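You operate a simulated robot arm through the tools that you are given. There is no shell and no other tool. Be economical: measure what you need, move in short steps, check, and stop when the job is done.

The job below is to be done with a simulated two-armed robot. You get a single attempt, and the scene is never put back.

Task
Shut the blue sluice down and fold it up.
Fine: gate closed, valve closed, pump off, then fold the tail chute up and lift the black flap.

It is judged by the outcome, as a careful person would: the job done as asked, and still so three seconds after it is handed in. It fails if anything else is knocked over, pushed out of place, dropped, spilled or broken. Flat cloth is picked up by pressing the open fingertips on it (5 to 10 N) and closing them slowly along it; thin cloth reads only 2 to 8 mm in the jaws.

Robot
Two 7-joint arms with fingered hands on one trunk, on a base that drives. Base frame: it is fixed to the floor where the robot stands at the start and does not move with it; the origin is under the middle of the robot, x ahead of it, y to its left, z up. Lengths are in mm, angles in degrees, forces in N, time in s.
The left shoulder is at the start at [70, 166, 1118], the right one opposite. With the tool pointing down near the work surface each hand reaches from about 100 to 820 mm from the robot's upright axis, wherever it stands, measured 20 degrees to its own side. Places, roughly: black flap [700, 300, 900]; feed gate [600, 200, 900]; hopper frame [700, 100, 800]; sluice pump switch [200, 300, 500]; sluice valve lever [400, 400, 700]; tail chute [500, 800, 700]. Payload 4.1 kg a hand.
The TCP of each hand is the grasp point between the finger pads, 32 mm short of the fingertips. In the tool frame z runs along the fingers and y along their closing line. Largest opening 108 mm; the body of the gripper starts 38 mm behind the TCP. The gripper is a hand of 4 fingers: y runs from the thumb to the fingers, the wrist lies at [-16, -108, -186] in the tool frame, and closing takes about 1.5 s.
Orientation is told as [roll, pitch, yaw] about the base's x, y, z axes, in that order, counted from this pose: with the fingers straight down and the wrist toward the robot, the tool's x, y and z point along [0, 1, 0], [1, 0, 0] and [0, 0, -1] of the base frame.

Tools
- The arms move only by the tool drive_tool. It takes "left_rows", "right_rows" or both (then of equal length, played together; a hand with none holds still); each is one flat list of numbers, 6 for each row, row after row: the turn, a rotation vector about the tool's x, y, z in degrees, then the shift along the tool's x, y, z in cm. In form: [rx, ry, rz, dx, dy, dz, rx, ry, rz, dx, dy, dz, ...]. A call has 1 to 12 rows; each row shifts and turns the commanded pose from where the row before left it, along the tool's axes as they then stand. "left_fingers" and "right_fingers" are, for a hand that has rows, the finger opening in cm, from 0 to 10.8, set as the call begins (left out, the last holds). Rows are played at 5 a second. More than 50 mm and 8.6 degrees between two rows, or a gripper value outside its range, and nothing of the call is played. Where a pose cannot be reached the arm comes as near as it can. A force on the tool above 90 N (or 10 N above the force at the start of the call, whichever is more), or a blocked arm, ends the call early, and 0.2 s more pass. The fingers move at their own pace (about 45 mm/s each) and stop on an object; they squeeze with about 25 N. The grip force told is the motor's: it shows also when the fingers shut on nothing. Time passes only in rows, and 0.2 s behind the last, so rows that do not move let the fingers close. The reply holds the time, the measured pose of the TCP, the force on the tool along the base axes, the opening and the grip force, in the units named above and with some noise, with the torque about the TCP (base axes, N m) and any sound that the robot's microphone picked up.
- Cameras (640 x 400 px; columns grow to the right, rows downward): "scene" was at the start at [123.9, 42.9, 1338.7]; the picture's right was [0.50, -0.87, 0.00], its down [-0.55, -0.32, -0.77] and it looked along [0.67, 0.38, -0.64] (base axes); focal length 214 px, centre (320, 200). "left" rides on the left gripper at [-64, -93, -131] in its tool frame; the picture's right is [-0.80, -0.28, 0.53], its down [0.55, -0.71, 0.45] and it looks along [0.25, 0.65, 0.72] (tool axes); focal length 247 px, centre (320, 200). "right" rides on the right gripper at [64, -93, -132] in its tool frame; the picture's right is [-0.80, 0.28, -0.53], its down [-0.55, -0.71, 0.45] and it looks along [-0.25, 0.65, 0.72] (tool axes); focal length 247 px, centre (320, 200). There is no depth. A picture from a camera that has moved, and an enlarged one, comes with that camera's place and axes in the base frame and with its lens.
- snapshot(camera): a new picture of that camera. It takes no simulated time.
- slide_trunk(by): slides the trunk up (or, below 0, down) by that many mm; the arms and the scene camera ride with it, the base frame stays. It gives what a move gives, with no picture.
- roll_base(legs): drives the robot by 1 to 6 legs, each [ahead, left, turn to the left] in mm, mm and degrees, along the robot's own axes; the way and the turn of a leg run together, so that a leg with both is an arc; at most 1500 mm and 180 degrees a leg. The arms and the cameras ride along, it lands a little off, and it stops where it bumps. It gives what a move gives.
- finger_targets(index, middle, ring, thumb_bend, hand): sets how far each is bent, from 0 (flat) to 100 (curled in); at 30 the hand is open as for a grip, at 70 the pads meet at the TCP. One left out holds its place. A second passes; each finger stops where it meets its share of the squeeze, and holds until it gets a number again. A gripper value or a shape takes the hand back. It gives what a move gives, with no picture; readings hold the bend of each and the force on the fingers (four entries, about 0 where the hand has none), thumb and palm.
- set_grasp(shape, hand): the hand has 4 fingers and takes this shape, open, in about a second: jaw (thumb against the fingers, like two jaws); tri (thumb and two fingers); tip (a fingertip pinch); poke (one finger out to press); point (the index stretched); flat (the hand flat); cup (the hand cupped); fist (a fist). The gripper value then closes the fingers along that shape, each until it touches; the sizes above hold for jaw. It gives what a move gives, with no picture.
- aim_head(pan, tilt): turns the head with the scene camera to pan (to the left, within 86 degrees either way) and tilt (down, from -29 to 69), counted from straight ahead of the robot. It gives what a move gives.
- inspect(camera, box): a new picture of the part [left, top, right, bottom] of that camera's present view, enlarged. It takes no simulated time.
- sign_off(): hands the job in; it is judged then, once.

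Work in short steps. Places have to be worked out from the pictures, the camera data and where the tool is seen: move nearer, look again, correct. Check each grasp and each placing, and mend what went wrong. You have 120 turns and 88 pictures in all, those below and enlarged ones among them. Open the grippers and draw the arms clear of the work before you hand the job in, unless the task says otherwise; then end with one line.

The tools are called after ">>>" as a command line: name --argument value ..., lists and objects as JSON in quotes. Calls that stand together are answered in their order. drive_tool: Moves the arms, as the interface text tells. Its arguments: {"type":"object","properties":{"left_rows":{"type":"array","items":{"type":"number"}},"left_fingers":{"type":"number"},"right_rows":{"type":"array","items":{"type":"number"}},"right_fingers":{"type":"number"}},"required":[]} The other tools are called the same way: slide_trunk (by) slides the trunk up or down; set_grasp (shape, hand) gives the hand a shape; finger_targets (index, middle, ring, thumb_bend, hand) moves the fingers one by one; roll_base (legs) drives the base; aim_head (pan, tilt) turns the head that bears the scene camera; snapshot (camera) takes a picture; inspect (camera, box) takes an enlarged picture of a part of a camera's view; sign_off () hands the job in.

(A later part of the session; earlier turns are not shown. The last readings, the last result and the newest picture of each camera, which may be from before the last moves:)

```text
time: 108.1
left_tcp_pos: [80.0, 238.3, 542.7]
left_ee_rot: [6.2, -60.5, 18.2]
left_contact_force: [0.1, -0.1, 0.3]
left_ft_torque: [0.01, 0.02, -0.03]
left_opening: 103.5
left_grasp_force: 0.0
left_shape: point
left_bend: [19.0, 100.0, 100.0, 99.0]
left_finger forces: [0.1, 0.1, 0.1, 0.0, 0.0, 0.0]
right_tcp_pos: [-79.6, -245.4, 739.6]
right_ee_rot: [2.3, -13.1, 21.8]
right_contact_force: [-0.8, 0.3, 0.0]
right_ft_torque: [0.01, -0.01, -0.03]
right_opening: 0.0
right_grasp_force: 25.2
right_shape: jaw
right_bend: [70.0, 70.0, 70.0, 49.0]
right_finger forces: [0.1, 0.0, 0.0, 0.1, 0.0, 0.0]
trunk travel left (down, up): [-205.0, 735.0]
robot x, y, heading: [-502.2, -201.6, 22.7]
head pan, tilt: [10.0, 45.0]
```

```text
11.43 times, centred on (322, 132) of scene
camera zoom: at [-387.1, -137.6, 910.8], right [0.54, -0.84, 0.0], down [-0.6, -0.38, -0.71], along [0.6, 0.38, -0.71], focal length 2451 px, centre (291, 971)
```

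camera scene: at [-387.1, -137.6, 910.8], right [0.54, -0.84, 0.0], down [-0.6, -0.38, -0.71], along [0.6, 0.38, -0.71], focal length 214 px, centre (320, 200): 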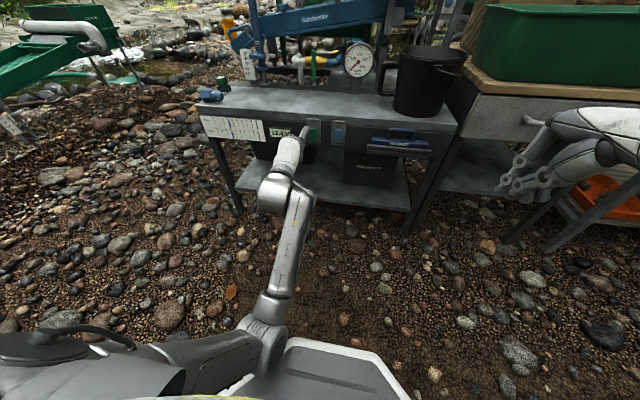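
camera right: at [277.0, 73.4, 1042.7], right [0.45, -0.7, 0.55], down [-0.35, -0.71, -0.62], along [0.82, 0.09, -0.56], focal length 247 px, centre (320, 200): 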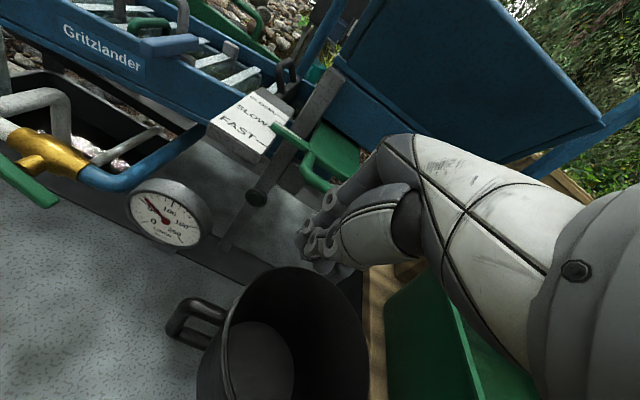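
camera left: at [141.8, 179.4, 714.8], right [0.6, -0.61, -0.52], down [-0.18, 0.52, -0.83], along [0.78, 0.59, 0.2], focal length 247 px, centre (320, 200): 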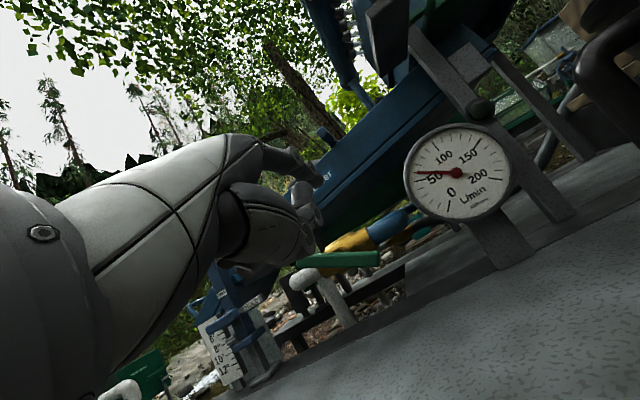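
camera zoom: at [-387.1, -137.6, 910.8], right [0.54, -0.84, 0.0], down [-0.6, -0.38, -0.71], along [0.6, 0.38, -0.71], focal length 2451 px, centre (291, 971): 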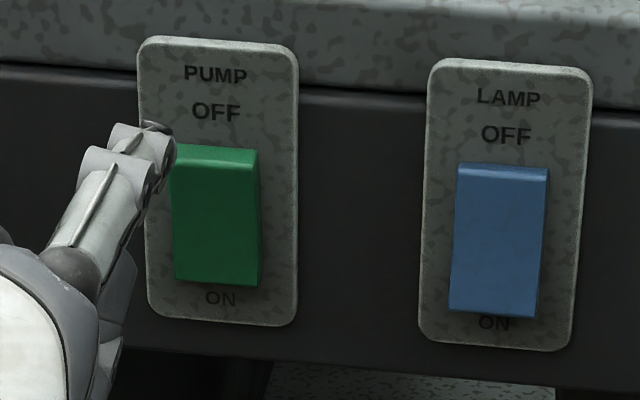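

The green rocker's top sticks out, so it's ON and pressing the top half turns it off. I'll pitch the hand up 20° (which lowers the fingertip) and nudge it down to about z 546.

>>> drive_tool --left_rows '[7, 0, 0, 0, 0, 0, 7, 0, 0, 0, 0, 0, 6, 0, 0, 0, 0, 0, 0, 0, 0, -0.2, -0.9, 1.1]'

>>> inspect --camera "scene" --box '[280, 110, 360, 160]'

```text
time: 109.1
left_tcp_pos: [80.1, 236.7, 529.8]
left_ee_rot: [4.0, -40.5, 20.9]
left_contact_force: [0.2, 0.4, 0.1]
left_ft_torque: [0.02, 0.01, -0.01]
left_opening: 103.6
left_grasp_force: 0.1
left_shape: point
left_bend: [19.0, 100.0, 100.0, 99.0]
left_finger forces: [0.1, 0.1, 0.1, 0.1, 0.0, 0.0]
right_tcp_pos: [-78.5, -244.2, 740.8]
right_ee_rot: [2.3, -13.3, 21.8]
right_contact_force: [-0.5, 0.5, -1.2]
right_ft_torque: [-0.04, 0.0, 0.02]
right_opening: 0.3
right_grasp_force: 25.1
right_shape: jaw
right_bend: [70.0, 70.0, 70.0, 49.0]
right_finger forces: [0.0, 0.1, 0.1, 0.0, 0.0, 0.0]
trunk travel left (down, up): [-205.0, 735.0]
robot x, y, heading: [-502.9, -199.1, 22.4]
head pan, tilt: [10.0, 45.0]
```

```text
8.00 times, centred on (320, 135) of scene
camera zoom: at [-387.1, -137.6, 910.7], right [0.54, -0.84, 0.0], down [-0.6, -0.38, -0.71], along [0.6, 0.38, -0.71], focal length 1716 px, centre (320, 720)
```

zoom: 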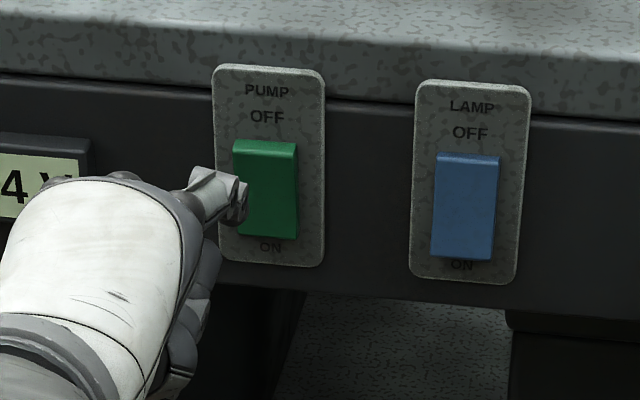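

Fingertip at about n 241, l 174, z 557. I'll drop 12 mm and advance toward the top half of the rocker.

>>> drive_tool --left_rows '[0, 0, 0, -0.2, -0.77, 0.92, 0, 0, 0, 0, 1, 0.84, 0, 0, 0, 0, 1, 0.84, 0, 0, 0, 0, 0.77, 0.64]'

>>> inspect --camera "scene" --box '[280, 110, 360, 160]'

```text
time: 110.1
left_tcp_pos: [113.2, 251.5, 517.3]
left_ee_rot: [4.0, -40.5, 21.0]
left_contact_force: [-0.2, 0.3, 0.9]
left_ft_torque: [0.01, 0.0, -0.01]
left_opening: 103.9
left_grasp_force: 0.1
left_shape: point
left_bend: [19.0, 100.0, 100.0, 99.0]
left_finger forces: [0.0, 0.1, 0.1, 0.0, 0.0, 0.0]
right_tcp_pos: [-79.2, -244.6, 740.3]
right_ee_rot: [2.4, -13.3, 21.8]
right_contact_force: [-0.8, -0.3, 0.2]
right_ft_torque: [-0.01, 0.0, -0.04]
right_opening: 0.0
right_grasp_force: 25.0
right_shape: jaw
right_bend: [70.0, 70.0, 70.0, 49.0]
right_finger forces: [0.1, 0.1, 0.0, 0.1, 0.1, 0.0]
trunk travel left (down, up): [-205.0, 735.0]
robot x, y, heading: [-500.9, -203.8, 22.3]
head pan, tilt: [10.0, 45.0]
```

```text
8.00 times, centred on (320, 135) of scene
camera zoom: at [-387.1, -137.6, 910.7], right [0.54, -0.84, 0.0], down [-0.6, -0.38, -0.71], along [0.6, 0.38, -0.71], focal length 1716 px, centre (320, 720)
```

zoom: 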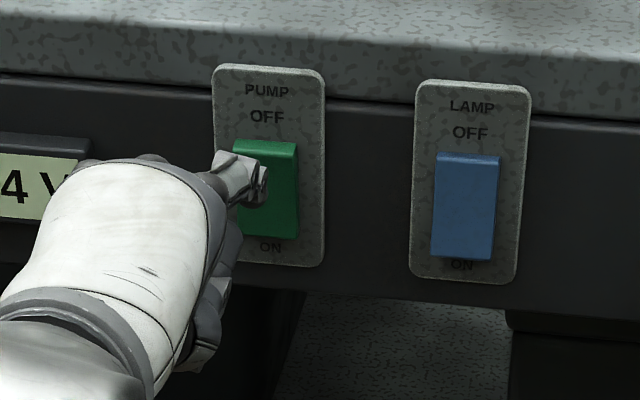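

Lined up with the upper half. I'll advance in 5 mm steps and check the force.

>>> drive_tool --left_rows '[0, 0, 0, 0, 0.39, 0.32, 0, 0, 0, 0, 0.39, 0.32, 0, 0, 0, 0, 0.39, 0.32, 0, 0, 0, 0, 0.39, 0.32]'

>>> inspect --camera "scene" --box '[280, 110, 360, 160]'

```text
time: 111.1
left_tcp_pos: [130.4, 255.7, 523.5]
left_ee_rot: [4.1, -40.9, 20.9]
left_contact_force: [-25.5, -12.4, 12.3]
left_ft_torque: [0.54, -1.48, -0.44]
left_opening: 103.4
left_grasp_force: 0.0
left_shape: point
left_bend: [20.0, 100.0, 100.0, 99.0]
left_finger forces: [29.6, 0.0, 0.0, 0.1, 0.0, 0.0]
right_tcp_pos: [-82.2, -246.0, 741.9]
right_ee_rot: [2.4, -13.4, 21.8]
right_contact_force: [0.0, 0.2, -0.4]
right_ft_torque: [-0.02, 0.01, -0.02]
right_opening: 0.0
right_grasp_force: 25.2
right_shape: jaw
right_bend: [70.0, 70.0, 70.0, 49.0]
right_finger forces: [0.1, 0.1, 0.0, 0.0, 0.0, 0.0]
trunk travel left (down, up): [-205.0, 735.0]
robot x, y, heading: [-500.2, -201.6, 22.6]
head pan, tilt: [10.0, 45.0]
```

```text
8.00 times, centred on (320, 135) of scene
camera zoom: at [-390.2, -139.3, 911.5], right [0.54, -0.84, 0.0], down [-0.59, -0.38, -0.71], along [0.6, 0.38, -0.7], focal length 1716 px, centre (320, 720)
```

zoom: 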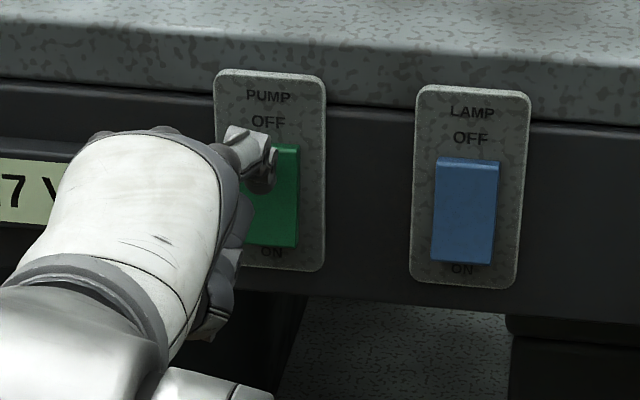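

29 N on the rocker, and the voltmeter now ends in "7 V", a sign that the pump load is gone. I'll back off and verify.

>>> drive_tool --left_rows '[0, 0, 0, 0, -1, -0.84, 0, 0, 0, 0, -2, -1.7, 0, 0, 0, 0, -3, -2.5, 0, 0, 0, 0, -3, -2.5]'

>>> inspect --camera "scene" --box '[260, 110, 360, 160]'

```text
time: 112.1
left_tcp_pos: [25.1, 218.2, 521.3]
left_ee_rot: [5.2, -41.0, 20.5]
left_contact_force: [-0.3, -0.1, 1.1]
left_ft_torque: [0.02, -0.01, 0.03]
left_opening: 103.6
left_grasp_force: 0.1
left_shape: point
left_bend: [19.0, 100.0, 100.0, 99.0]
left_finger forces: [0.1, 0.1, 0.0, 0.0, 0.0, 0.1]
right_tcp_pos: [-80.4, -244.7, 740.8]
right_ee_rot: [2.3, -13.3, 21.8]
right_contact_force: [-0.7, 1.0, -0.1]
right_ft_torque: [0.01, 0.02, 0.02]
right_opening: 0.2
right_grasp_force: 25.4
right_shape: jaw
right_bend: [70.0, 70.0, 70.0, 49.0]
right_finger forces: [0.1, 0.0, 0.0, 0.0, 0.0, 0.1]
trunk travel left (down, up): [-205.0, 735.0]
robot x, y, heading: [-502.1, -199.4, 22.4]
head pan, tilt: [10.0, 45.0]
```

```text
6.40 times, centred on (310, 135) of scene
camera zoom: at [-387.1, -137.5, 910.7], right [0.54, -0.84, 0.0], down [-0.6, -0.38, -0.71], along [0.6, 0.38, -0.71], focal length 1373 px, centre (384, 616)
```

zoom: 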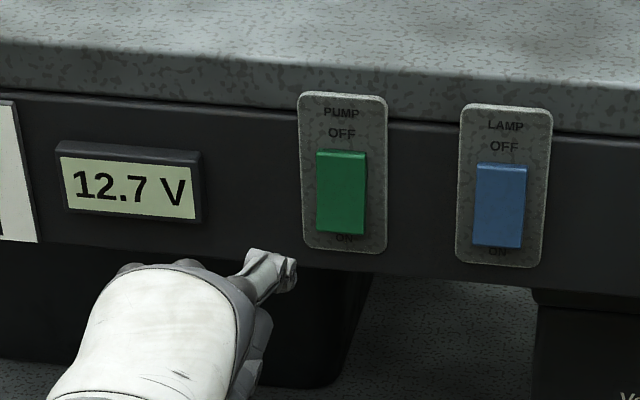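

Pump is off: the rocker matches the OFF lamp switch and the supply reads 12.7 V. Now the tail chute: I'll raise the trunk, drive to the left side of the bench and look.

>>> slide_trunk --by 330

>>> roll_base --legs '[[0, 480, 0], [250, 0, 0]]'

>>> aim_head --pan 0 --tilt 35

>>> snapshot --camera "scene"

```text
time: 115.4
left_tcp_pos: [24.0, 215.7, 845.1]
left_ee_rot: [5.4, -40.5, 20.4]
left_contact_force: [0.2, 0.7, 0.0]
left_ft_torque: [-0.02, -0.02, 0.0]
left_opening: 103.8
left_grasp_force: 0.0
left_shape: point
left_bend: [19.0, 100.0, 100.0, 99.0]
left_finger forces: [0.1, 0.0, 0.0, 0.0, 0.0, 0.1]
right_tcp_pos: [-78.0, -244.7, 1068.7]
right_ee_rot: [2.3, -13.3, 21.8]
right_contact_force: [0.3, 0.2, 0.0]
right_ft_torque: [-0.01, 0.01, 0.01]
right_opening: 0.0
right_grasp_force: 25.0
right_shape: jaw
right_bend: [70.0, 70.0, 70.0, 49.0]
right_finger forces: [0.0, 0.1, 0.0, 0.0, 0.1, 0.0]
trunk travel left (down, up): [-535.0, 405.0]
robot x, y, heading: [-500.7, -199.2, 22.8]
head pan, tilt: [10.0, 45.0]
```

```text
time: 119.7
left_tcp_pos: [68.8, 757.2, 845.5]
left_ee_rot: [5.4, -40.5, 20.2]
left_contact_force: [0.1, 0.7, 0.1]
left_ft_torque: [0.03, 0.02, 0.02]
left_opening: 103.9
left_grasp_force: 0.1
left_shape: point
left_bend: [19.0, 100.0, 100.0, 99.0]
left_finger forces: [0.0, 0.1, 0.1, 0.1, 0.0, 0.1]
right_tcp_pos: [-33.8, 296.3, 1070.4]
right_ee_rot: [2.3, -13.1, 21.8]
right_contact_force: [0.1, -0.6, 0.0]
right_ft_torque: [-0.02, 0.02, 0.0]
right_opening: 0.2
right_grasp_force: 25.3
right_shape: jaw
right_bend: [70.0, 70.0, 70.0, 49.0]
right_finger forces: [0.0, 0.0, 0.1, 0.0, 0.0, 0.1]
trunk travel left (down, up): [-535.0, 405.0]
robot x, y, heading: [-458.5, 339.7, 22.6]
head pan, tilt: [10.0, 45.0]
```

```text
time: 120.4
left_tcp_pos: [68.8, 759.3, 846.4]
left_ee_rot: [5.4, -40.6, 20.2]
left_contact_force: [-0.2, 0.1, -0.5]
left_ft_torque: [0.0, 0.0, 0.0]
left_opening: 103.7
left_grasp_force: 0.1
left_shape: point
left_bend: [19.0, 100.0, 100.0, 99.0]
left_finger forces: [0.1, 0.0, 0.0, 0.0, 0.0, 0.0]
right_tcp_pos: [-34.2, 296.3, 1069.7]
right_ee_rot: [2.4, -13.2, 21.8]
right_contact_force: [-0.8, -0.5, 0.5]
right_ft_torque: [0.04, -0.03, 0.02]
right_opening: 0.0
right_grasp_force: 24.8
right_shape: jaw
right_bend: [70.0, 70.0, 70.0, 49.0]
right_finger forces: [0.0, 0.0, 0.1, 0.0, 0.1, 0.0]
trunk travel left (down, up): [-535.0, 405.0]
robot x, y, heading: [-457.3, 339.2, 22.5]
head pan, tilt: [0.0, 35.0]
```

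```text
17 pictures are left
camera scene: at [-330.0, 393.4, 1255.5], right [0.38, -0.92, 0.0], down [-0.53, -0.22, -0.82], along [0.76, 0.31, -0.57], focal length 214 px, centre (320, 200)
```

scene: 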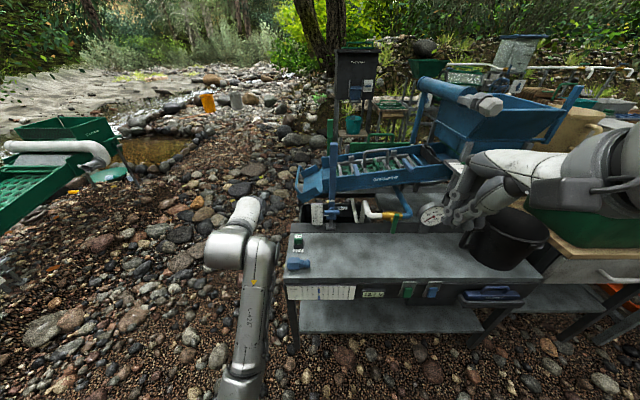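

>>> inspect --camera "scene" --box '[285, 125, 395, 235]'

>>> inspect --camera "scene" --box '[360, 70, 490, 200]'

```text
3.64 times, centred on (340, 180) of scene
camera zoom: at [-330.0, 393.4, 1255.5], right [0.38, -0.92, 0.0], down [-0.53, -0.22, -0.82], along [0.76, 0.31, -0.57], focal length 780 px, centre (247, 273)
```

zoom: 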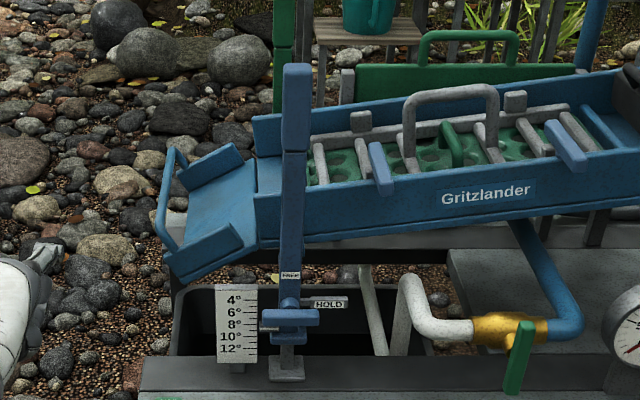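

```text
3.08 times, centred on (425, 135) of scene
camera zoom: at [-330.0, 393.4, 1255.5], right [0.38, -0.92, 0.0], down [-0.53, -0.22, -0.82], along [0.76, 0.31, -0.57], focal length 660 px, centre (-3, 400)
```

zoom: 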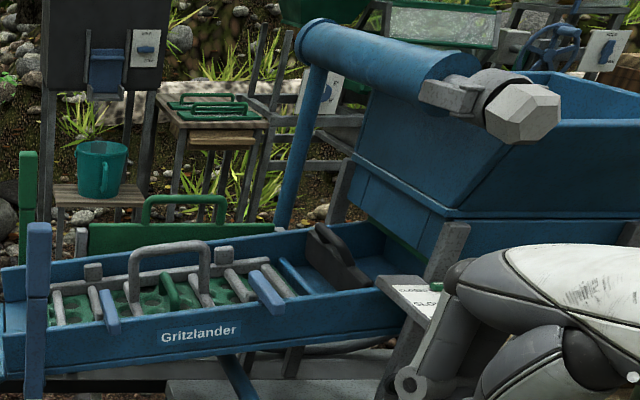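

The sluice is dry now. The tail chute hinges at about l 480, z 760, with its U-handle bar at l≈584, n 614–803, z≈775. The cleanest approach is from the left end, lifting the handle from outside, so I'll drive round and face along the trough.

>>> roll_base --legs '[[0, 917, 0], [0, 0, -90], [0, 830, 0]]'

>>> aim_head --pan 10 --tilt 30

>>> snapshot --camera "scene"

```text
time: 133.1
left_tcp_pos: [370.2, 974.4, 846.3]
left_ee_rot: [5.5, -40.6, -70.1]
left_contact_force: [-0.6, -0.6, 0.2]
left_ft_torque: [0.04, 0.02, -0.01]
left_opening: 103.9
left_grasp_force: 0.0
left_shape: point
left_bend: [19.0, 100.0, 100.0, 99.0]
left_finger forces: [0.0, 0.1, 0.0, 0.0, 0.0, 0.0]
right_tcp_pos: [-91.0, 1081.6, 1070.0]
right_ee_rot: [2.3, -13.1, -68.6]
right_contact_force: [-0.3, -0.2, 0.3]
right_ft_torque: [0.05, -0.01, 0.0]
right_opening: 0.2
right_grasp_force: 24.9
right_shape: jaw
right_bend: [70.0, 70.0, 70.0, 49.0]
right_finger forces: [0.0, 0.0, 0.1, 0.1, 0.0, 0.0]
trunk travel left (down, up): [-535.0, 405.0]
robot x, y, heading: [-44.0, 1501.0, -67.8]
head pan, tilt: [0.0, 35.0]
```

```text
time: 133.8
left_tcp_pos: [369.6, 974.2, 846.1]
left_ee_rot: [5.5, -40.7, -70.1]
left_contact_force: [-0.2, 0.3, -0.1]
left_ft_torque: [-0.05, 0.0, -0.01]
left_opening: 103.7
left_grasp_force: 0.1
left_shape: point
left_bend: [19.0, 100.0, 100.0, 99.0]
left_finger forces: [0.1, 0.0, 0.0, 0.1, 0.0, 0.0]
right_tcp_pos: [-92.5, 1081.7, 1069.6]
right_ee_rot: [2.4, -13.2, -68.7]
right_contact_force: [0.0, -0.5, 1.1]
right_ft_torque: [0.01, 0.01, 0.03]
right_opening: 0.0
right_grasp_force: 24.8
right_shape: jaw
right_bend: [70.0, 70.0, 70.0, 49.0]
right_finger forces: [0.0, 0.1, 0.0, 0.1, 0.1, 0.0]
trunk travel left (down, up): [-535.0, 405.0]
robot x, y, heading: [-47.1, 1505.4, -68.0]
head pan, tilt: [10.0, 30.0]
```

```text
14 pictures are left
camera scene: at [21.7, 1379.3, 1263.3], right [-0.85, -0.53, 0.0], down [-0.27, 0.42, -0.87], along [0.46, -0.73, -0.5], focal length 214 px, centre (320, 200)
```

scene: 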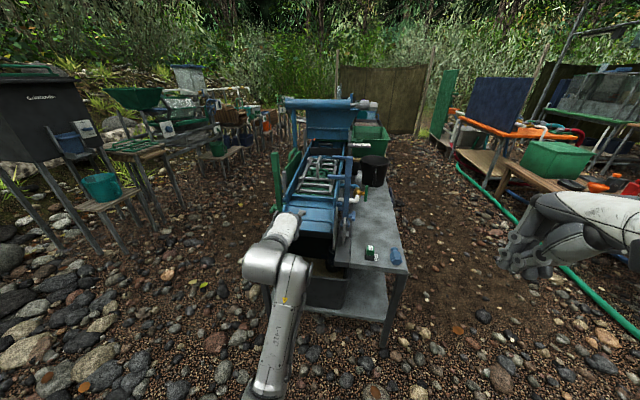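

>>> inspect --camera "scene" --box '[250, 130, 390, 250]'

```text
3.33 times, centred on (320, 190) of scene
camera zoom: at [21.7, 1379.3, 1263.3], right [-0.85, -0.53, 0.0], down [-0.27, 0.42, -0.87], along [0.46, -0.73, -0.5], focal length 715 px, centre (320, 233)
```

zoom: 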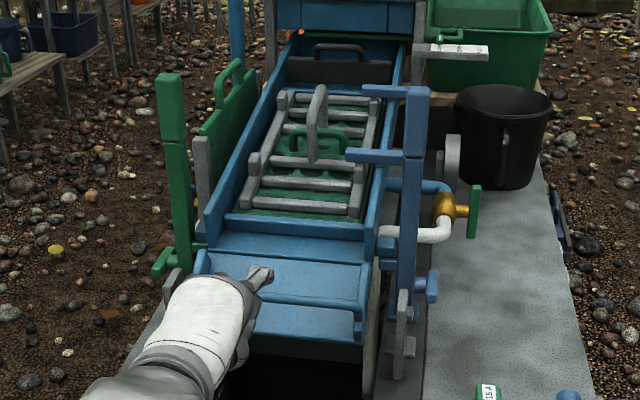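

I can see the chute, its handle bar and the black flap clearly. I'll pitch the finger to about horizontal and lower it to just below handle-bar height, still outside the chute.

>>> drive_tool --left_rows '[-7, 0, 0, 0, 0, 0, -7, 0, 0, 0, 0, 0, -7, 0, 0, 0, 0, 0, -7, 0, 0, 0, 0, 0, -7, 0, 0, 0, 0, 0]'

>>> slide_trunk --by -155

>>> inspect --camera "scene" --box '[250, 120, 390, 240]'

```text
time: 135.0
left_tcp_pos: [379.9, 975.2, 849.8]
left_ee_rot: [26.0, -74.9, -91.6]
left_contact_force: [-0.4, -0.2, -1.0]
left_ft_torque: [0.0, -0.01, -0.05]
left_opening: 103.7
left_grasp_force: 0.1
left_shape: point
left_bend: [19.0, 100.0, 100.0, 99.0]
left_finger forces: [0.1, 0.1, 0.1, 0.0, 0.0, 0.0]
right_tcp_pos: [-91.6, 1081.2, 1070.5]
right_ee_rot: [2.3, -13.2, -68.8]
right_contact_force: [0.5, -0.2, 0.8]
right_ft_torque: [-0.04, 0.01, -0.02]
right_opening: 0.0
right_grasp_force: 25.2
right_shape: jaw
right_bend: [70.0, 70.0, 70.0, 49.0]
right_finger forces: [0.0, 0.0, 0.0, 0.1, 0.0, 0.0]
trunk travel left (down, up): [-535.0, 405.0]
robot x, y, heading: [-48.5, 1501.4, -68.0]
head pan, tilt: [10.0, 30.0]
```

```text
time: 136.8
left_tcp_pos: [380.2, 978.4, 689.9]
left_ee_rot: [25.2, -74.5, -90.8]
left_contact_force: [0.0, 0.1, 1.0]
left_ft_torque: [0.0, 0.02, 0.02]
left_opening: 103.9
left_grasp_force: 0.0
left_shape: point
left_bend: [19.0, 100.0, 100.0, 99.0]
left_finger forces: [0.1, 0.0, 0.0, 0.0, 0.0, 0.1]
right_tcp_pos: [-91.8, 1081.2, 915.9]
right_ee_rot: [2.3, -13.3, -68.7]
right_contact_force: [0.1, 0.3, -0.5]
right_ft_torque: [0.0, -0.01, 0.01]
right_opening: 0.1
right_grasp_force: 25.3
right_shape: jaw
right_bend: [70.0, 70.0, 70.0, 49.0]
right_finger forces: [0.1, 0.0, 0.0, 0.0, 0.1, 0.1]
trunk travel left (down, up): [-380.0, 560.0]
robot x, y, heading: [-46.9, 1501.0, -67.7]
head pan, tilt: [10.0, 30.0]
```

```text
3.33 times, centred on (320, 180) of scene
camera zoom: at [21.8, 1379.6, 1108.4], right [-0.85, -0.53, 0.0], down [-0.27, 0.42, -0.87], along [0.46, -0.73, -0.5], focal length 715 px, centre (320, 267)
```

zoom: 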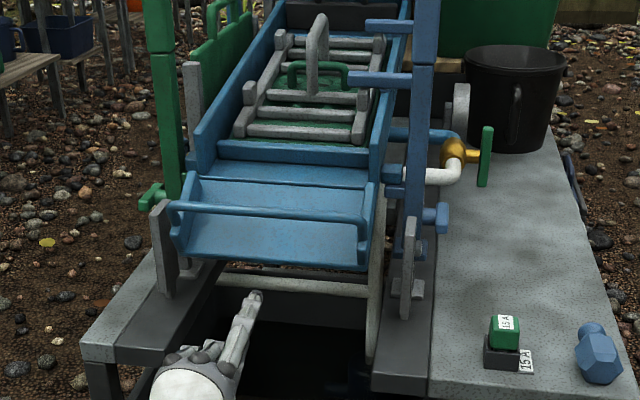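

The finger (tip z≈743) is aimed between the handle bar (z≈770) and the chute floor. I'll drive forward 130 mm to pass under the bar.

>>> roll_base --legs '[[130, 0, 0]]'

>>> inspect --camera "scene" --box '[250, 130, 390, 250]'

```text
time: 138.1
left_tcp_pos: [429.9, 855.0, 688.1]
left_ee_rot: [25.0, -74.2, -90.3]
left_contact_force: [0.0, -0.3, 0.4]
left_ft_torque: [-0.02, 0.02, 0.0]
left_opening: 103.6
left_grasp_force: 0.0
left_shape: point
left_bend: [19.0, 100.0, 100.0, 99.0]
left_finger forces: [0.0, 0.1, 0.0, 0.0, 0.1, 0.0]
right_tcp_pos: [-42.2, 958.9, 915.3]
right_ee_rot: [2.3, -13.2, -68.7]
right_contact_force: [-0.4, -0.1, -0.6]
right_ft_torque: [0.0, -0.03, -0.02]
right_opening: 0.0
right_grasp_force: 25.0
right_shape: jaw
right_bend: [70.0, 70.0, 70.0, 49.0]
right_finger forces: [0.0, 0.1, 0.1, 0.0, 0.0, 0.1]
trunk travel left (down, up): [-380.0, 560.0]
robot x, y, heading: [4.9, 1382.5, -67.6]
head pan, tilt: [10.0, 30.0]
```

```text
3.33 times, centred on (320, 190) of scene
camera zoom: at [71.8, 1257.4, 1108.1], right [-0.85, -0.53, 0.0], down [-0.27, 0.42, -0.87], along [0.46, -0.73, -0.5], focal length 715 px, centre (320, 233)
```

zoom: 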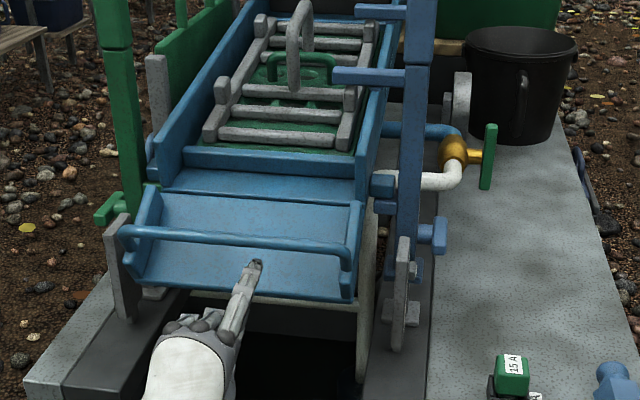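

The tip is just past the bar and under it. I'll rise 8 mm, then go 25 mm further in before lifting.

>>> slide_trunk --by 8

>>> roll_base --legs '[[25, 0, 0]]'

>>> slide_trunk --by 45

>>> inspect --camera "scene" --box '[250, 130, 390, 250]'

```text
time: 138.6
left_tcp_pos: [429.8, 857.6, 696.3]
left_ee_rot: [25.5, -74.2, -90.9]
left_contact_force: [-0.6, 0.1, 0.0]
left_ft_torque: [0.0, 0.0, -0.03]
left_opening: 103.4
left_grasp_force: 0.1
left_shape: point
left_bend: [19.0, 100.0, 100.0, 99.0]
left_finger forces: [0.0, 0.0, 0.0, 0.1, 0.0, 0.0]
right_tcp_pos: [-41.7, 958.1, 923.5]
right_ee_rot: [2.3, -13.1, -68.6]
right_contact_force: [0.0, -0.5, -0.1]
right_ft_torque: [0.03, -0.01, -0.03]
right_opening: 0.2
right_grasp_force: 25.2
right_shape: jaw
right_bend: [70.0, 70.0, 70.0, 49.0]
right_finger forces: [0.0, 0.0, 0.1, 0.0, 0.0, 0.1]
trunk travel left (down, up): [-388.0, 552.0]
robot x, y, heading: [4.8, 1380.7, -67.5]
head pan, tilt: [10.0, 30.0]
```

```text
time: 139.4
left_tcp_pos: [438.9, 833.1, 696.1]
left_ee_rot: [25.4, -74.1, -90.9]
left_contact_force: [0.4, -0.1, -0.4]
left_ft_torque: [0.01, 0.03, 0.03]
left_opening: 103.7
left_grasp_force: 0.0
left_shape: point
left_bend: [19.0, 100.0, 100.0, 99.0]
left_finger forces: [0.0, 0.0, 0.0, 0.0, 0.0, 0.0]
right_tcp_pos: [-31.8, 934.8, 922.8]
right_ee_rot: [2.3, -13.0, -68.7]
right_contact_force: [0.1, 0.2, 0.0]
right_ft_torque: [0.03, 0.03, -0.03]
right_opening: 0.0
right_grasp_force: 24.9
right_shape: jaw
right_bend: [70.0, 70.0, 70.0, 49.0]
right_finger forces: [0.0, 0.0, 0.0, 0.0, 0.0, 0.0]
trunk travel left (down, up): [-388.0, 552.0]
robot x, y, heading: [11.8, 1358.1, -67.7]
head pan, tilt: [10.0, 30.0]
```

```text
time: 140.3
left_tcp_pos: [439.3, 834.2, 741.0]
left_ee_rot: [25.7, -74.3, -91.2]
left_contact_force: [-0.9, -0.1, -1.6]
left_ft_torque: [0.0, 0.03, 0.01]
left_opening: 103.8
left_grasp_force: 0.0
left_shape: point
left_bend: [20.0, 100.0, 100.0, 99.0]
left_finger forces: [1.0, 0.0, 0.0, 0.0, 0.0, 0.1]
right_tcp_pos: [-32.4, 935.7, 968.5]
right_ee_rot: [2.2, -13.2, -68.6]
right_contact_force: [0.6, 0.2, -0.7]
right_ft_torque: [0.0, 0.02, -0.01]
right_opening: 0.0
right_grasp_force: 24.9
right_shape: jaw
right_bend: [70.0, 70.0, 70.0, 49.0]
right_finger forces: [0.0, 0.1, 0.0, 0.0, 0.0, 0.0]
trunk travel left (down, up): [-433.0, 507.0]
robot x, y, heading: [14.1, 1354.3, -68.0]
head pan, tilt: [10.0, 30.0]
```

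```text
3.33 times, centred on (320, 190) of scene
camera zoom: at [81.0, 1235.1, 1161.3], right [-0.85, -0.53, 0.0], down [-0.27, 0.42, -0.87], along [0.46, -0.73, -0.5], focal length 715 px, centre (320, 233)
```

zoom: 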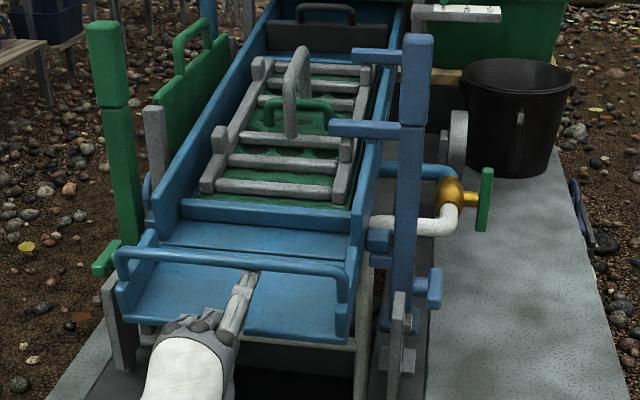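

The bar is rising on the finger. Because finger and chute would jam at steeper angles, I'll test whether the hinge holds by friction: lift a bit more, then ease down and back out.

>>> slide_trunk --by 18

>>> slide_trunk --by -18

>>> inspect --camera "scene" --box '[250, 130, 390, 250]'

```text
time: 141.0
left_tcp_pos: [438.5, 833.9, 759.0]
left_ee_rot: [25.7, -74.2, -91.0]
left_contact_force: [0.0, -0.2, -1.2]
left_ft_torque: [0.06, 0.01, 0.01]
left_opening: 103.8
left_grasp_force: 0.0
left_shape: point
left_bend: [20.0, 100.0, 100.0, 99.0]
left_finger forces: [1.4, 0.0, 0.0, 0.0, 0.1, 0.1]
right_tcp_pos: [-32.2, 936.5, 986.3]
right_ee_rot: [2.3, -13.1, -68.6]
right_contact_force: [0.2, 0.2, 0.0]
right_ft_torque: [-0.01, -0.02, -0.02]
right_opening: 0.1
right_grasp_force: 25.0
right_shape: jaw
right_bend: [70.0, 70.0, 70.0, 49.0]
right_finger forces: [0.0, 0.1, 0.0, 0.0, 0.0, 0.0]
trunk travel left (down, up): [-451.0, 489.0]
robot x, y, heading: [14.5, 1357.8, -67.7]
head pan, tilt: [10.0, 30.0]
```

```text
time: 141.6
left_tcp_pos: [438.3, 834.8, 742.2]
left_ee_rot: [25.6, -74.2, -91.1]
left_contact_force: [-0.3, 0.0, 0.5]
left_ft_torque: [0.03, 0.02, 0.01]
left_opening: 103.7
left_grasp_force: 0.2
left_shape: point
left_bend: [19.0, 100.0, 100.0, 99.0]
left_finger forces: [0.0, 0.1, 0.0, 0.1, 0.0, 0.0]
right_tcp_pos: [-32.9, 937.2, 968.5]
right_ee_rot: [2.3, -13.2, -68.6]
right_contact_force: [0.0, 0.1, 0.1]
right_ft_torque: [0.02, -0.01, -0.02]
right_opening: 0.0
right_grasp_force: 24.8
right_shape: jaw
right_bend: [70.0, 70.0, 70.0, 49.0]
right_finger forces: [0.0, 0.0, 0.1, 0.1, 0.0, 0.1]
trunk travel left (down, up): [-433.0, 507.0]
robot x, y, heading: [14.7, 1361.1, -67.7]
head pan, tilt: [10.0, 30.0]
```

```text
3.33 times, centred on (320, 190) of scene
camera zoom: at [80.9, 1235.8, 1161.4], right [-0.85, -0.53, 0.0], down [-0.27, 0.42, -0.87], along [0.46, -0.73, -0.5], focal length 715 px, centre (320, 233)
```

zoom: 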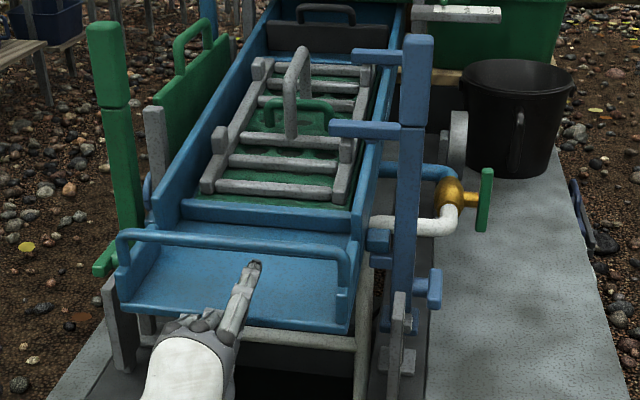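

The hinge holds by friction, since there's no load on the finger and the bar stays up. Now I'll back out, drop below the raised floor, go in underneath and lift from below.

>>> roll_base --legs '[[-100, 0, 0]]'

>>> slide_trunk --by -62

>>> roll_base --legs '[[110, 0, 0]]'

>>> slide_trunk --by 50

>>> inspect --camera "scene" --box '[250, 130, 390, 250]'

```text
time: 142.8
left_tcp_pos: [401.3, 927.6, 742.3]
left_ee_rot: [25.7, -74.4, -91.1]
left_contact_force: [0.2, -0.1, 0.6]
left_ft_torque: [-0.01, -0.01, -0.01]
left_opening: 103.5
left_grasp_force: 0.0
left_shape: point
left_bend: [19.0, 100.0, 100.0, 99.0]
left_finger forces: [0.0, 0.0, 0.0, 0.0, 0.0, 0.1]
right_tcp_pos: [-70.9, 1030.0, 968.6]
right_ee_rot: [2.4, -13.2, -68.6]
right_contact_force: [0.7, -0.8, -0.3]
right_ft_torque: [-0.03, 0.0, 0.02]
right_opening: 0.0
right_grasp_force: 24.9
right_shape: jaw
right_bend: [70.0, 70.0, 70.0, 49.0]
right_finger forces: [0.0, 0.1, 0.1, 0.0, 0.1, 0.0]
trunk travel left (down, up): [-433.0, 507.0]
robot x, y, heading: [-22.6, 1448.9, -67.9]
head pan, tilt: [10.0, 30.0]
```

```text
time: 143.8
left_tcp_pos: [401.1, 925.9, 679.7]
left_ee_rot: [25.7, -74.3, -91.0]
left_contact_force: [-0.1, 0.0, -0.3]
left_ft_torque: [0.01, -0.02, 0.01]
left_opening: 103.8
left_grasp_force: 0.0
left_shape: point
left_bend: [19.0, 100.0, 100.0, 99.0]
left_finger forces: [0.0, 0.0, 0.0, 0.0, 0.1, 0.0]
right_tcp_pos: [-69.7, 1029.2, 907.4]
right_ee_rot: [2.3, -13.2, -68.6]
right_contact_force: [0.2, 0.2, 0.0]
right_ft_torque: [0.01, -0.03, 0.0]
right_opening: 0.0
right_grasp_force: 24.7
right_shape: jaw
right_bend: [70.0, 70.0, 70.0, 49.0]
right_finger forces: [0.0, 0.0, 0.0, 0.0, 0.0, 0.0]
trunk travel left (down, up): [-371.0, 569.0]
robot x, y, heading: [-25.2, 1450.4, -67.7]
head pan, tilt: [10.0, 30.0]
```

```text
time: 145.0
left_tcp_pos: [442.6, 825.6, 678.9]
left_ee_rot: [25.6, -74.1, -91.0]
left_contact_force: [0.0, -0.2, -0.5]
left_ft_torque: [0.03, 0.01, -0.01]
left_opening: 103.8
left_grasp_force: 0.0
left_shape: point
left_bend: [19.0, 100.0, 100.0, 99.0]
left_finger forces: [0.3, 0.0, 0.1, 0.1, 0.0, 0.0]
right_tcp_pos: [-28.0, 926.8, 907.0]
right_ee_rot: [2.3, -13.1, -68.6]
right_contact_force: [0.1, -0.1, -0.4]
right_ft_torque: [0.0, 0.0, 0.04]
right_opening: 0.1
right_grasp_force: 25.3
right_shape: jaw
right_bend: [70.0, 70.0, 70.0, 49.0]
right_finger forces: [0.0, 0.0, 0.1, 0.1, 0.0, 0.1]
trunk travel left (down, up): [-371.0, 569.0]
robot x, y, heading: [17.6, 1348.8, -68.0]
head pan, tilt: [10.0, 30.0]
```

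```text
time: 145.9
left_tcp_pos: [442.2, 825.4, 728.8]
left_ee_rot: [25.8, -74.2, -91.2]
left_contact_force: [-0.2, 0.5, -1.7]
left_ft_torque: [0.06, -0.01, -0.03]
left_opening: 103.8
left_grasp_force: 0.1
left_shape: point
left_bend: [20.0, 100.0, 100.0, 99.0]
left_finger forces: [1.9, 0.0, 0.0, 0.0, 0.1, 0.0]
right_tcp_pos: [-27.6, 927.9, 955.4]
right_ee_rot: [2.3, -13.2, -68.5]
right_contact_force: [0.3, -0.1, 0.4]
right_ft_torque: [-0.02, -0.02, -0.02]
right_opening: 0.0
right_grasp_force: 24.9
right_shape: jaw
right_bend: [70.0, 70.0, 70.0, 49.0]
right_finger forces: [0.0, 0.0, 0.0, 0.0, 0.0, 0.1]
trunk travel left (down, up): [-421.0, 519.0]
robot x, y, heading: [15.3, 1345.9, -67.9]
head pan, tilt: [10.0, 30.0]
```

```text
3.33 times, centred on (320, 190) of scene
camera zoom: at [84.8, 1226.1, 1149.3], right [-0.85, -0.53, 0.0], down [-0.27, 0.42, -0.87], along [0.46, -0.73, -0.5], focal length 715 px, centre (320, 233)
```

zoom: 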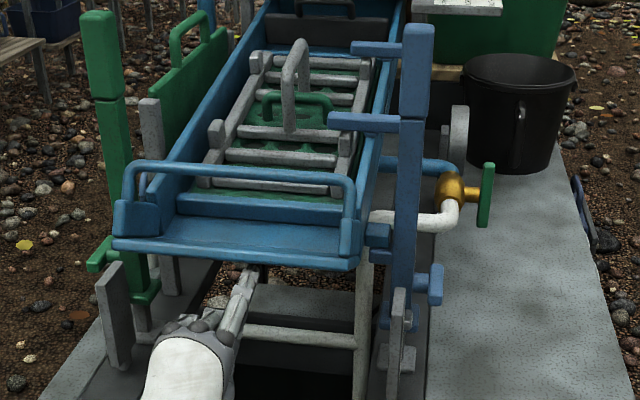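

Underneath and lifting well. I'll raise 65 mm more, then push forward 75 mm to bring the chute upright.

>>> slide_trunk --by 65

>>> roll_base --legs '[[40, 0, 0]]'

>>> roll_base --legs '[[25, 0, 0]]'

>>> inspect --camera "scene" --box '[250, 130, 390, 250]'

```text
time: 146.9
left_tcp_pos: [443.4, 825.3, 794.5]
left_ee_rot: [25.7, -74.2, -91.1]
left_contact_force: [-1.5, 0.1, -0.1]
left_ft_torque: [-0.02, 0.03, -0.01]
left_opening: 103.9
left_grasp_force: 0.1
left_shape: point
left_bend: [19.0, 100.0, 100.0, 99.0]
left_finger forces: [0.1, 0.0, 0.1, 0.0, 0.1, 0.0]
right_tcp_pos: [-29.2, 927.2, 1021.3]
right_ee_rot: [2.3, -13.2, -68.7]
right_contact_force: [0.7, 0.3, -0.4]
right_ft_torque: [-0.02, 0.03, -0.01]
right_opening: 0.2
right_grasp_force: 25.0
right_shape: jaw
right_bend: [70.0, 70.0, 70.0, 49.0]
right_finger forces: [0.0, 0.0, 0.0, 0.0, 0.1, 0.0]
trunk travel left (down, up): [-486.0, 454.0]
robot x, y, heading: [17.3, 1347.4, -67.8]
head pan, tilt: [10.0, 30.0]
```

```text
time: 147.8
left_tcp_pos: [458.1, 786.5, 794.1]
left_ee_rot: [25.6, -74.1, -91.1]
left_contact_force: [-1.2, 1.3, 2.3]
left_ft_torque: [-0.1, 0.0, -0.05]
left_opening: 0.0
left_grasp_force: 0.1
left_shape: point
left_bend: [19.0, 100.0, 100.0, 99.0]
left_finger forces: [1.4, 0.1, 0.0, 0.0, 0.0, 0.0]
right_tcp_pos: [-13.2, 889.7, 1020.9]
right_ee_rot: [2.3, -13.1, -68.6]
right_contact_force: [0.4, -1.0, -0.5]
right_ft_torque: [0.05, 0.01, 0.0]
right_opening: 0.0
right_grasp_force: 25.1
right_shape: jaw
right_bend: [70.0, 70.0, 70.0, 49.0]
right_finger forces: [0.0, 0.0, 0.0, 0.0, 0.0, 0.0]
trunk travel left (down, up): [-486.0, 454.0]
robot x, y, heading: [32.8, 1314.6, -67.7]
head pan, tilt: [10.0, 30.0]
```

```text
time: 148.6
left_tcp_pos: [468.0, 765.0, 795.8]
left_ee_rot: [25.9, -74.3, -91.4]
left_contact_force: [-0.7, 5.9, 8.2]
left_ft_torque: [-0.49, 0.14, -0.09]
left_opening: 0.0
left_grasp_force: 0.1
left_shape: point
left_bend: [14.0, 100.0, 100.0, 99.0]
left_finger forces: [10.4, 0.0, 0.0, 0.0, 1.4, 0.0]
right_tcp_pos: [-3.4, 867.4, 1021.7]
right_ee_rot: [2.3, -13.1, -68.5]
right_contact_force: [0.5, -0.2, 0.2]
right_ft_torque: [0.03, 0.01, -0.01]
right_opening: 0.1
right_grasp_force: 25.2
right_shape: jaw
right_bend: [70.0, 70.0, 70.0, 49.0]
right_finger forces: [0.0, 0.1, 0.0, 0.0, 0.0, 0.0]
trunk travel left (down, up): [-486.0, 454.0]
robot x, y, heading: [42.7, 1289.0, -67.6]
head pan, tilt: [10.0, 30.0]
```

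```text
3.33 times, centred on (320, 190) of scene
camera zoom: at [109.1, 1166.2, 1214.4], right [-0.85, -0.53, 0.0], down [-0.27, 0.42, -0.87], along [0.46, -0.73, -0.5], focal length 715 px, centre (320, 233)
```

zoom: 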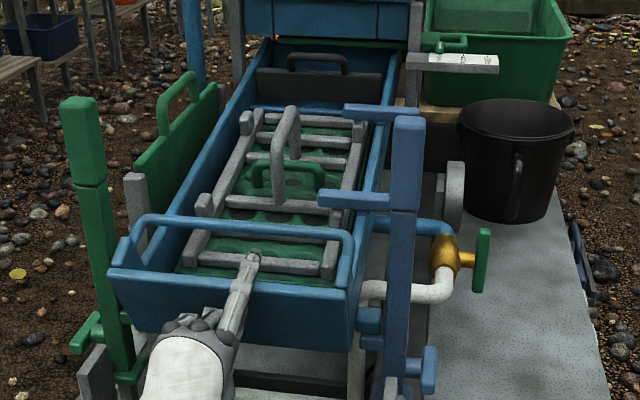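

The finger slipped over the chute's edge near the end, but the chute is already steep. I'll back off, drop 45 mm and push the underside forward.

>>> roll_base --legs '[[-95, 0, 0]]'

>>> slide_trunk --by -42

>>> roll_base --legs '[[92, 0, 0]]'

>>> inspect --camera "scene" --box '[250, 130, 390, 250]'

```text
time: 149.7
left_tcp_pos: [431.1, 852.1, 796.8]
left_ee_rot: [26.0, -74.5, -91.5]
left_contact_force: [-0.3, 0.8, 0.3]
left_ft_torque: [-0.02, 0.01, -0.01]
left_opening: 0.1
left_grasp_force: 0.0
left_shape: point
left_bend: [19.0, 100.0, 100.0, 99.0]
left_finger forces: [0.0, 0.0, 0.1, 0.0, 0.1, 0.0]
right_tcp_pos: [-40.2, 955.7, 1022.1]
right_ee_rot: [2.3, -13.2, -68.7]
right_contact_force: [-0.2, 0.3, 0.0]
right_ft_torque: [-0.02, 0.04, 0.03]
right_opening: 0.1
right_grasp_force: 25.1
right_shape: jaw
right_bend: [70.0, 70.0, 70.0, 49.0]
right_finger forces: [0.0, 0.0, 0.0, 0.0, 0.0, 0.0]
trunk travel left (down, up): [-486.0, 454.0]
robot x, y, heading: [7.9, 1372.7, -67.9]
head pan, tilt: [10.0, 30.0]
```

```text
time: 150.6
left_tcp_pos: [432.2, 851.0, 752.8]
left_ee_rot: [25.9, -74.3, -91.5]
left_contact_force: [-0.4, 0.3, 0.7]
left_ft_torque: [0.03, -0.01, -0.01]
left_opening: 0.0
left_grasp_force: 0.0
left_shape: point
left_bend: [19.0, 100.0, 100.0, 99.0]
left_finger forces: [0.1, 0.0, 0.0, 0.0, 0.1, 0.0]
right_tcp_pos: [-39.1, 953.9, 980.2]
right_ee_rot: [2.3, -13.2, -68.6]
right_contact_force: [-0.6, -0.2, 0.4]
right_ft_torque: [-0.02, 0.06, 0.0]
right_opening: 0.0
right_grasp_force: 24.7
right_shape: jaw
right_bend: [70.0, 70.0, 70.0, 49.0]
right_finger forces: [0.1, 0.0, 0.0, 0.0, 0.0, 0.0]
trunk travel left (down, up): [-444.0, 496.0]
robot x, y, heading: [7.4, 1378.2, -67.6]
head pan, tilt: [10.0, 30.0]
```

```text
time: 151.7
left_tcp_pos: [463.3, 781.1, 755.1]
left_ee_rot: [26.6, -74.7, -91.9]
left_contact_force: [-6.1, 11.1, -5.4]
left_ft_torque: [-0.38, -0.39, -0.31]
left_opening: 103.5
left_grasp_force: 0.0
left_shape: point
left_bend: [21.0, 100.0, 100.0, 99.0]
left_finger forces: [13.5, 0.1, 0.0, 0.0, 0.0, 0.0]
right_tcp_pos: [-7.9, 879.2, 979.0]
right_ee_rot: [2.3, -13.2, -68.5]
right_contact_force: [-0.3, 0.2, -0.2]
right_ft_torque: [0.04, 0.01, 0.01]
right_opening: 0.0
right_grasp_force: 25.1
right_shape: jaw
right_bend: [70.0, 70.0, 70.0, 49.0]
right_finger forces: [0.0, 0.1, 0.1, 0.0, 0.0, 0.0]
trunk travel left (down, up): [-444.0, 496.0]
robot x, y, heading: [36.3, 1301.3, -67.8]
head pan, tilt: [10.0, 30.0]
stopped in leg 1: the force on the tool passed its limit at 98 N (the readings are from after the stop); the commanded pose is now the measured one
```

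```text
3.33 times, centred on (320, 190) of scene
camera zoom: at [104.3, 1178.5, 1172.4], right [-0.84, -0.54, 0.0], down [-0.27, 0.42, -0.87], along [0.46, -0.73, -0.5], focal length 715 px, centre (320, 233)
```

zoom: 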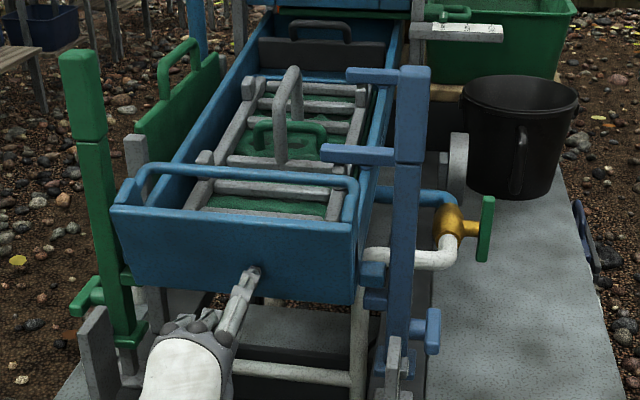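

The chute is now upright against its stop. I'll back the finger away and take a close look at the black flap from here.

>>> roll_base --legs '[[-60, 0, 0]]'

>>> inspect --camera "scene" --box '[290, 115, 360, 165]'

```text
time: 152.7
left_tcp_pos: [439.8, 836.6, 756.2]
left_ee_rot: [26.8, -75.0, -92.2]
left_contact_force: [-0.6, -0.7, 0.5]
left_ft_torque: [0.0, 0.03, 0.01]
left_opening: 103.7
left_grasp_force: 0.2
left_shape: point
left_bend: [19.0, 100.0, 100.0, 99.0]
left_finger forces: [0.0, 0.0, 0.0, 0.1, 0.0, 0.0]
right_tcp_pos: [-31.2, 935.1, 979.1]
right_ee_rot: [2.3, -13.3, -68.4]
right_contact_force: [-0.9, 0.8, 0.7]
right_ft_torque: [-0.02, 0.01, 0.0]
right_opening: 0.0
right_grasp_force: 25.2
right_shape: jaw
right_bend: [70.0, 70.0, 70.0, 49.0]
right_finger forces: [0.0, 0.0, 0.1, 0.1, 0.0, 0.0]
trunk travel left (down, up): [-444.0, 496.0]
robot x, y, heading: [13.9, 1355.6, -67.5]
head pan, tilt: [10.0, 30.0]
```

```text
8.00 times, centred on (325, 140) of scene
camera zoom: at [81.2, 1234.7, 1172.6], right [-0.84, -0.54, 0.0], down [-0.27, 0.42, -0.87], along [0.46, -0.73, -0.5], focal length 1716 px, centre (280, 680)
```

zoom: 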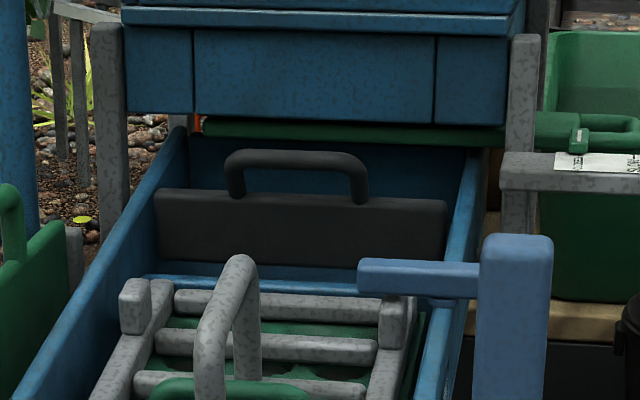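

The flap is an upright black plate across the trough with a U-handle on its top edge. To see how it pivots I need its side profile, so I'll raise the trunk and drive back around to the front.

>>> slide_trunk --by 200

>>> roll_base --legs '[[-160, 0, 0], [0, -980, 0], [0, 0, 90], [0, -1330, 0]]'

>>> aim_head --pan 0 --tilt 25

>>> snapshot --camera "scene"

```text
time: 154.9
left_tcp_pos: [440.5, 834.6, 954.6]
left_ee_rot: [26.6, -74.7, -92.0]
left_contact_force: [-0.1, -0.5, 0.2]
left_ft_torque: [0.04, 0.0, -0.03]
left_opening: 103.8
left_grasp_force: 0.0
left_shape: point
left_bend: [19.0, 100.0, 100.0, 99.0]
left_finger forces: [0.0, 0.1, 0.0, 0.0, 0.0, 0.1]
right_tcp_pos: [-30.4, 933.8, 1179.6]
right_ee_rot: [2.3, -13.2, -68.4]
right_contact_force: [-0.5, 0.1, -0.1]
right_ft_torque: [0.0, -0.03, -0.02]
right_opening: 0.0
right_grasp_force: 25.2
right_shape: jaw
right_bend: [70.0, 70.0, 70.0, 49.0]
right_finger forces: [0.1, 0.0, 0.0, 0.0, 0.1, 0.0]
trunk travel left (down, up): [-644.0, 296.0]
robot x, y, heading: [17.2, 1355.1, -67.4]
head pan, tilt: [10.0, 30.0]
```

```text
time: 171.0
left_tcp_pos: [89.5, 331.5, 955.6]
left_ee_rot: [26.6, -74.8, -2.4]
left_contact_force: [-0.3, -0.2, -0.2]
left_ft_torque: [0.0, -0.04, 0.01]
left_opening: 103.5
left_grasp_force: 0.1
left_shape: point
left_bend: [19.0, 100.0, 100.0, 99.0]
left_finger forces: [0.0, 0.0, 0.0, 0.0, 0.1, 0.0]
right_tcp_pos: [-13.3, -139.9, 1179.8]
right_ee_rot: [2.2, -13.1, 21.2]
right_contact_force: [0.2, -0.2, -0.5]
right_ft_torque: [0.02, 0.0, 0.0]
right_opening: 0.0
right_grasp_force: 24.9
right_shape: jaw
right_bend: [70.0, 70.0, 70.0, 49.0]
right_finger forces: [0.0, 0.0, 0.1, 0.0, 0.0, 0.1]
trunk travel left (down, up): [-644.0, 296.0]
robot x, y, heading: [-435.2, -87.4, 22.0]
head pan, tilt: [10.0, 30.0]
```

```text
time: 171.7
left_tcp_pos: [88.2, 330.8, 955.2]
left_ee_rot: [26.6, -74.8, -2.3]
left_contact_force: [0.1, 0.1, 0.7]
left_ft_torque: [0.01, -0.01, 0.0]
left_opening: 103.8
left_grasp_force: 0.1
left_shape: point
left_bend: [19.0, 100.0, 100.0, 99.0]
left_finger forces: [0.1, 0.1, 0.0, 0.0, 0.0, 0.1]
right_tcp_pos: [-13.5, -138.9, 1179.1]
right_ee_rot: [2.2, -13.1, 21.2]
right_contact_force: [1.5, -0.8, -0.2]
right_ft_torque: [-0.01, 0.01, 0.02]
right_opening: 0.0
right_grasp_force: 25.1
right_shape: jaw
right_bend: [70.0, 70.0, 70.0, 49.0]
right_finger forces: [0.0, 0.1, 0.0, 0.1, 0.1, 0.0]
trunk travel left (down, up): [-644.0, 296.0]
robot x, y, heading: [-432.0, -92.7, 22.2]
head pan, tilt: [0.0, 25.0]
```

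```text
4 pictures are left
camera scene: at [-303.2, -37.4, 1380.3], right [0.38, -0.93, 0.0], down [-0.39, -0.16, -0.91], along [0.84, 0.34, -0.42], focal length 214 px, centre (320, 200)
```

scene: 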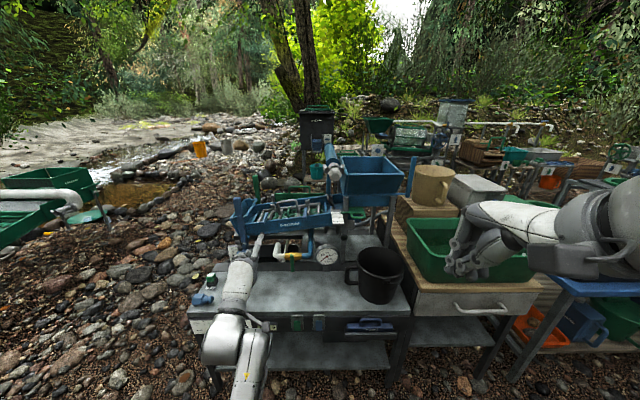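

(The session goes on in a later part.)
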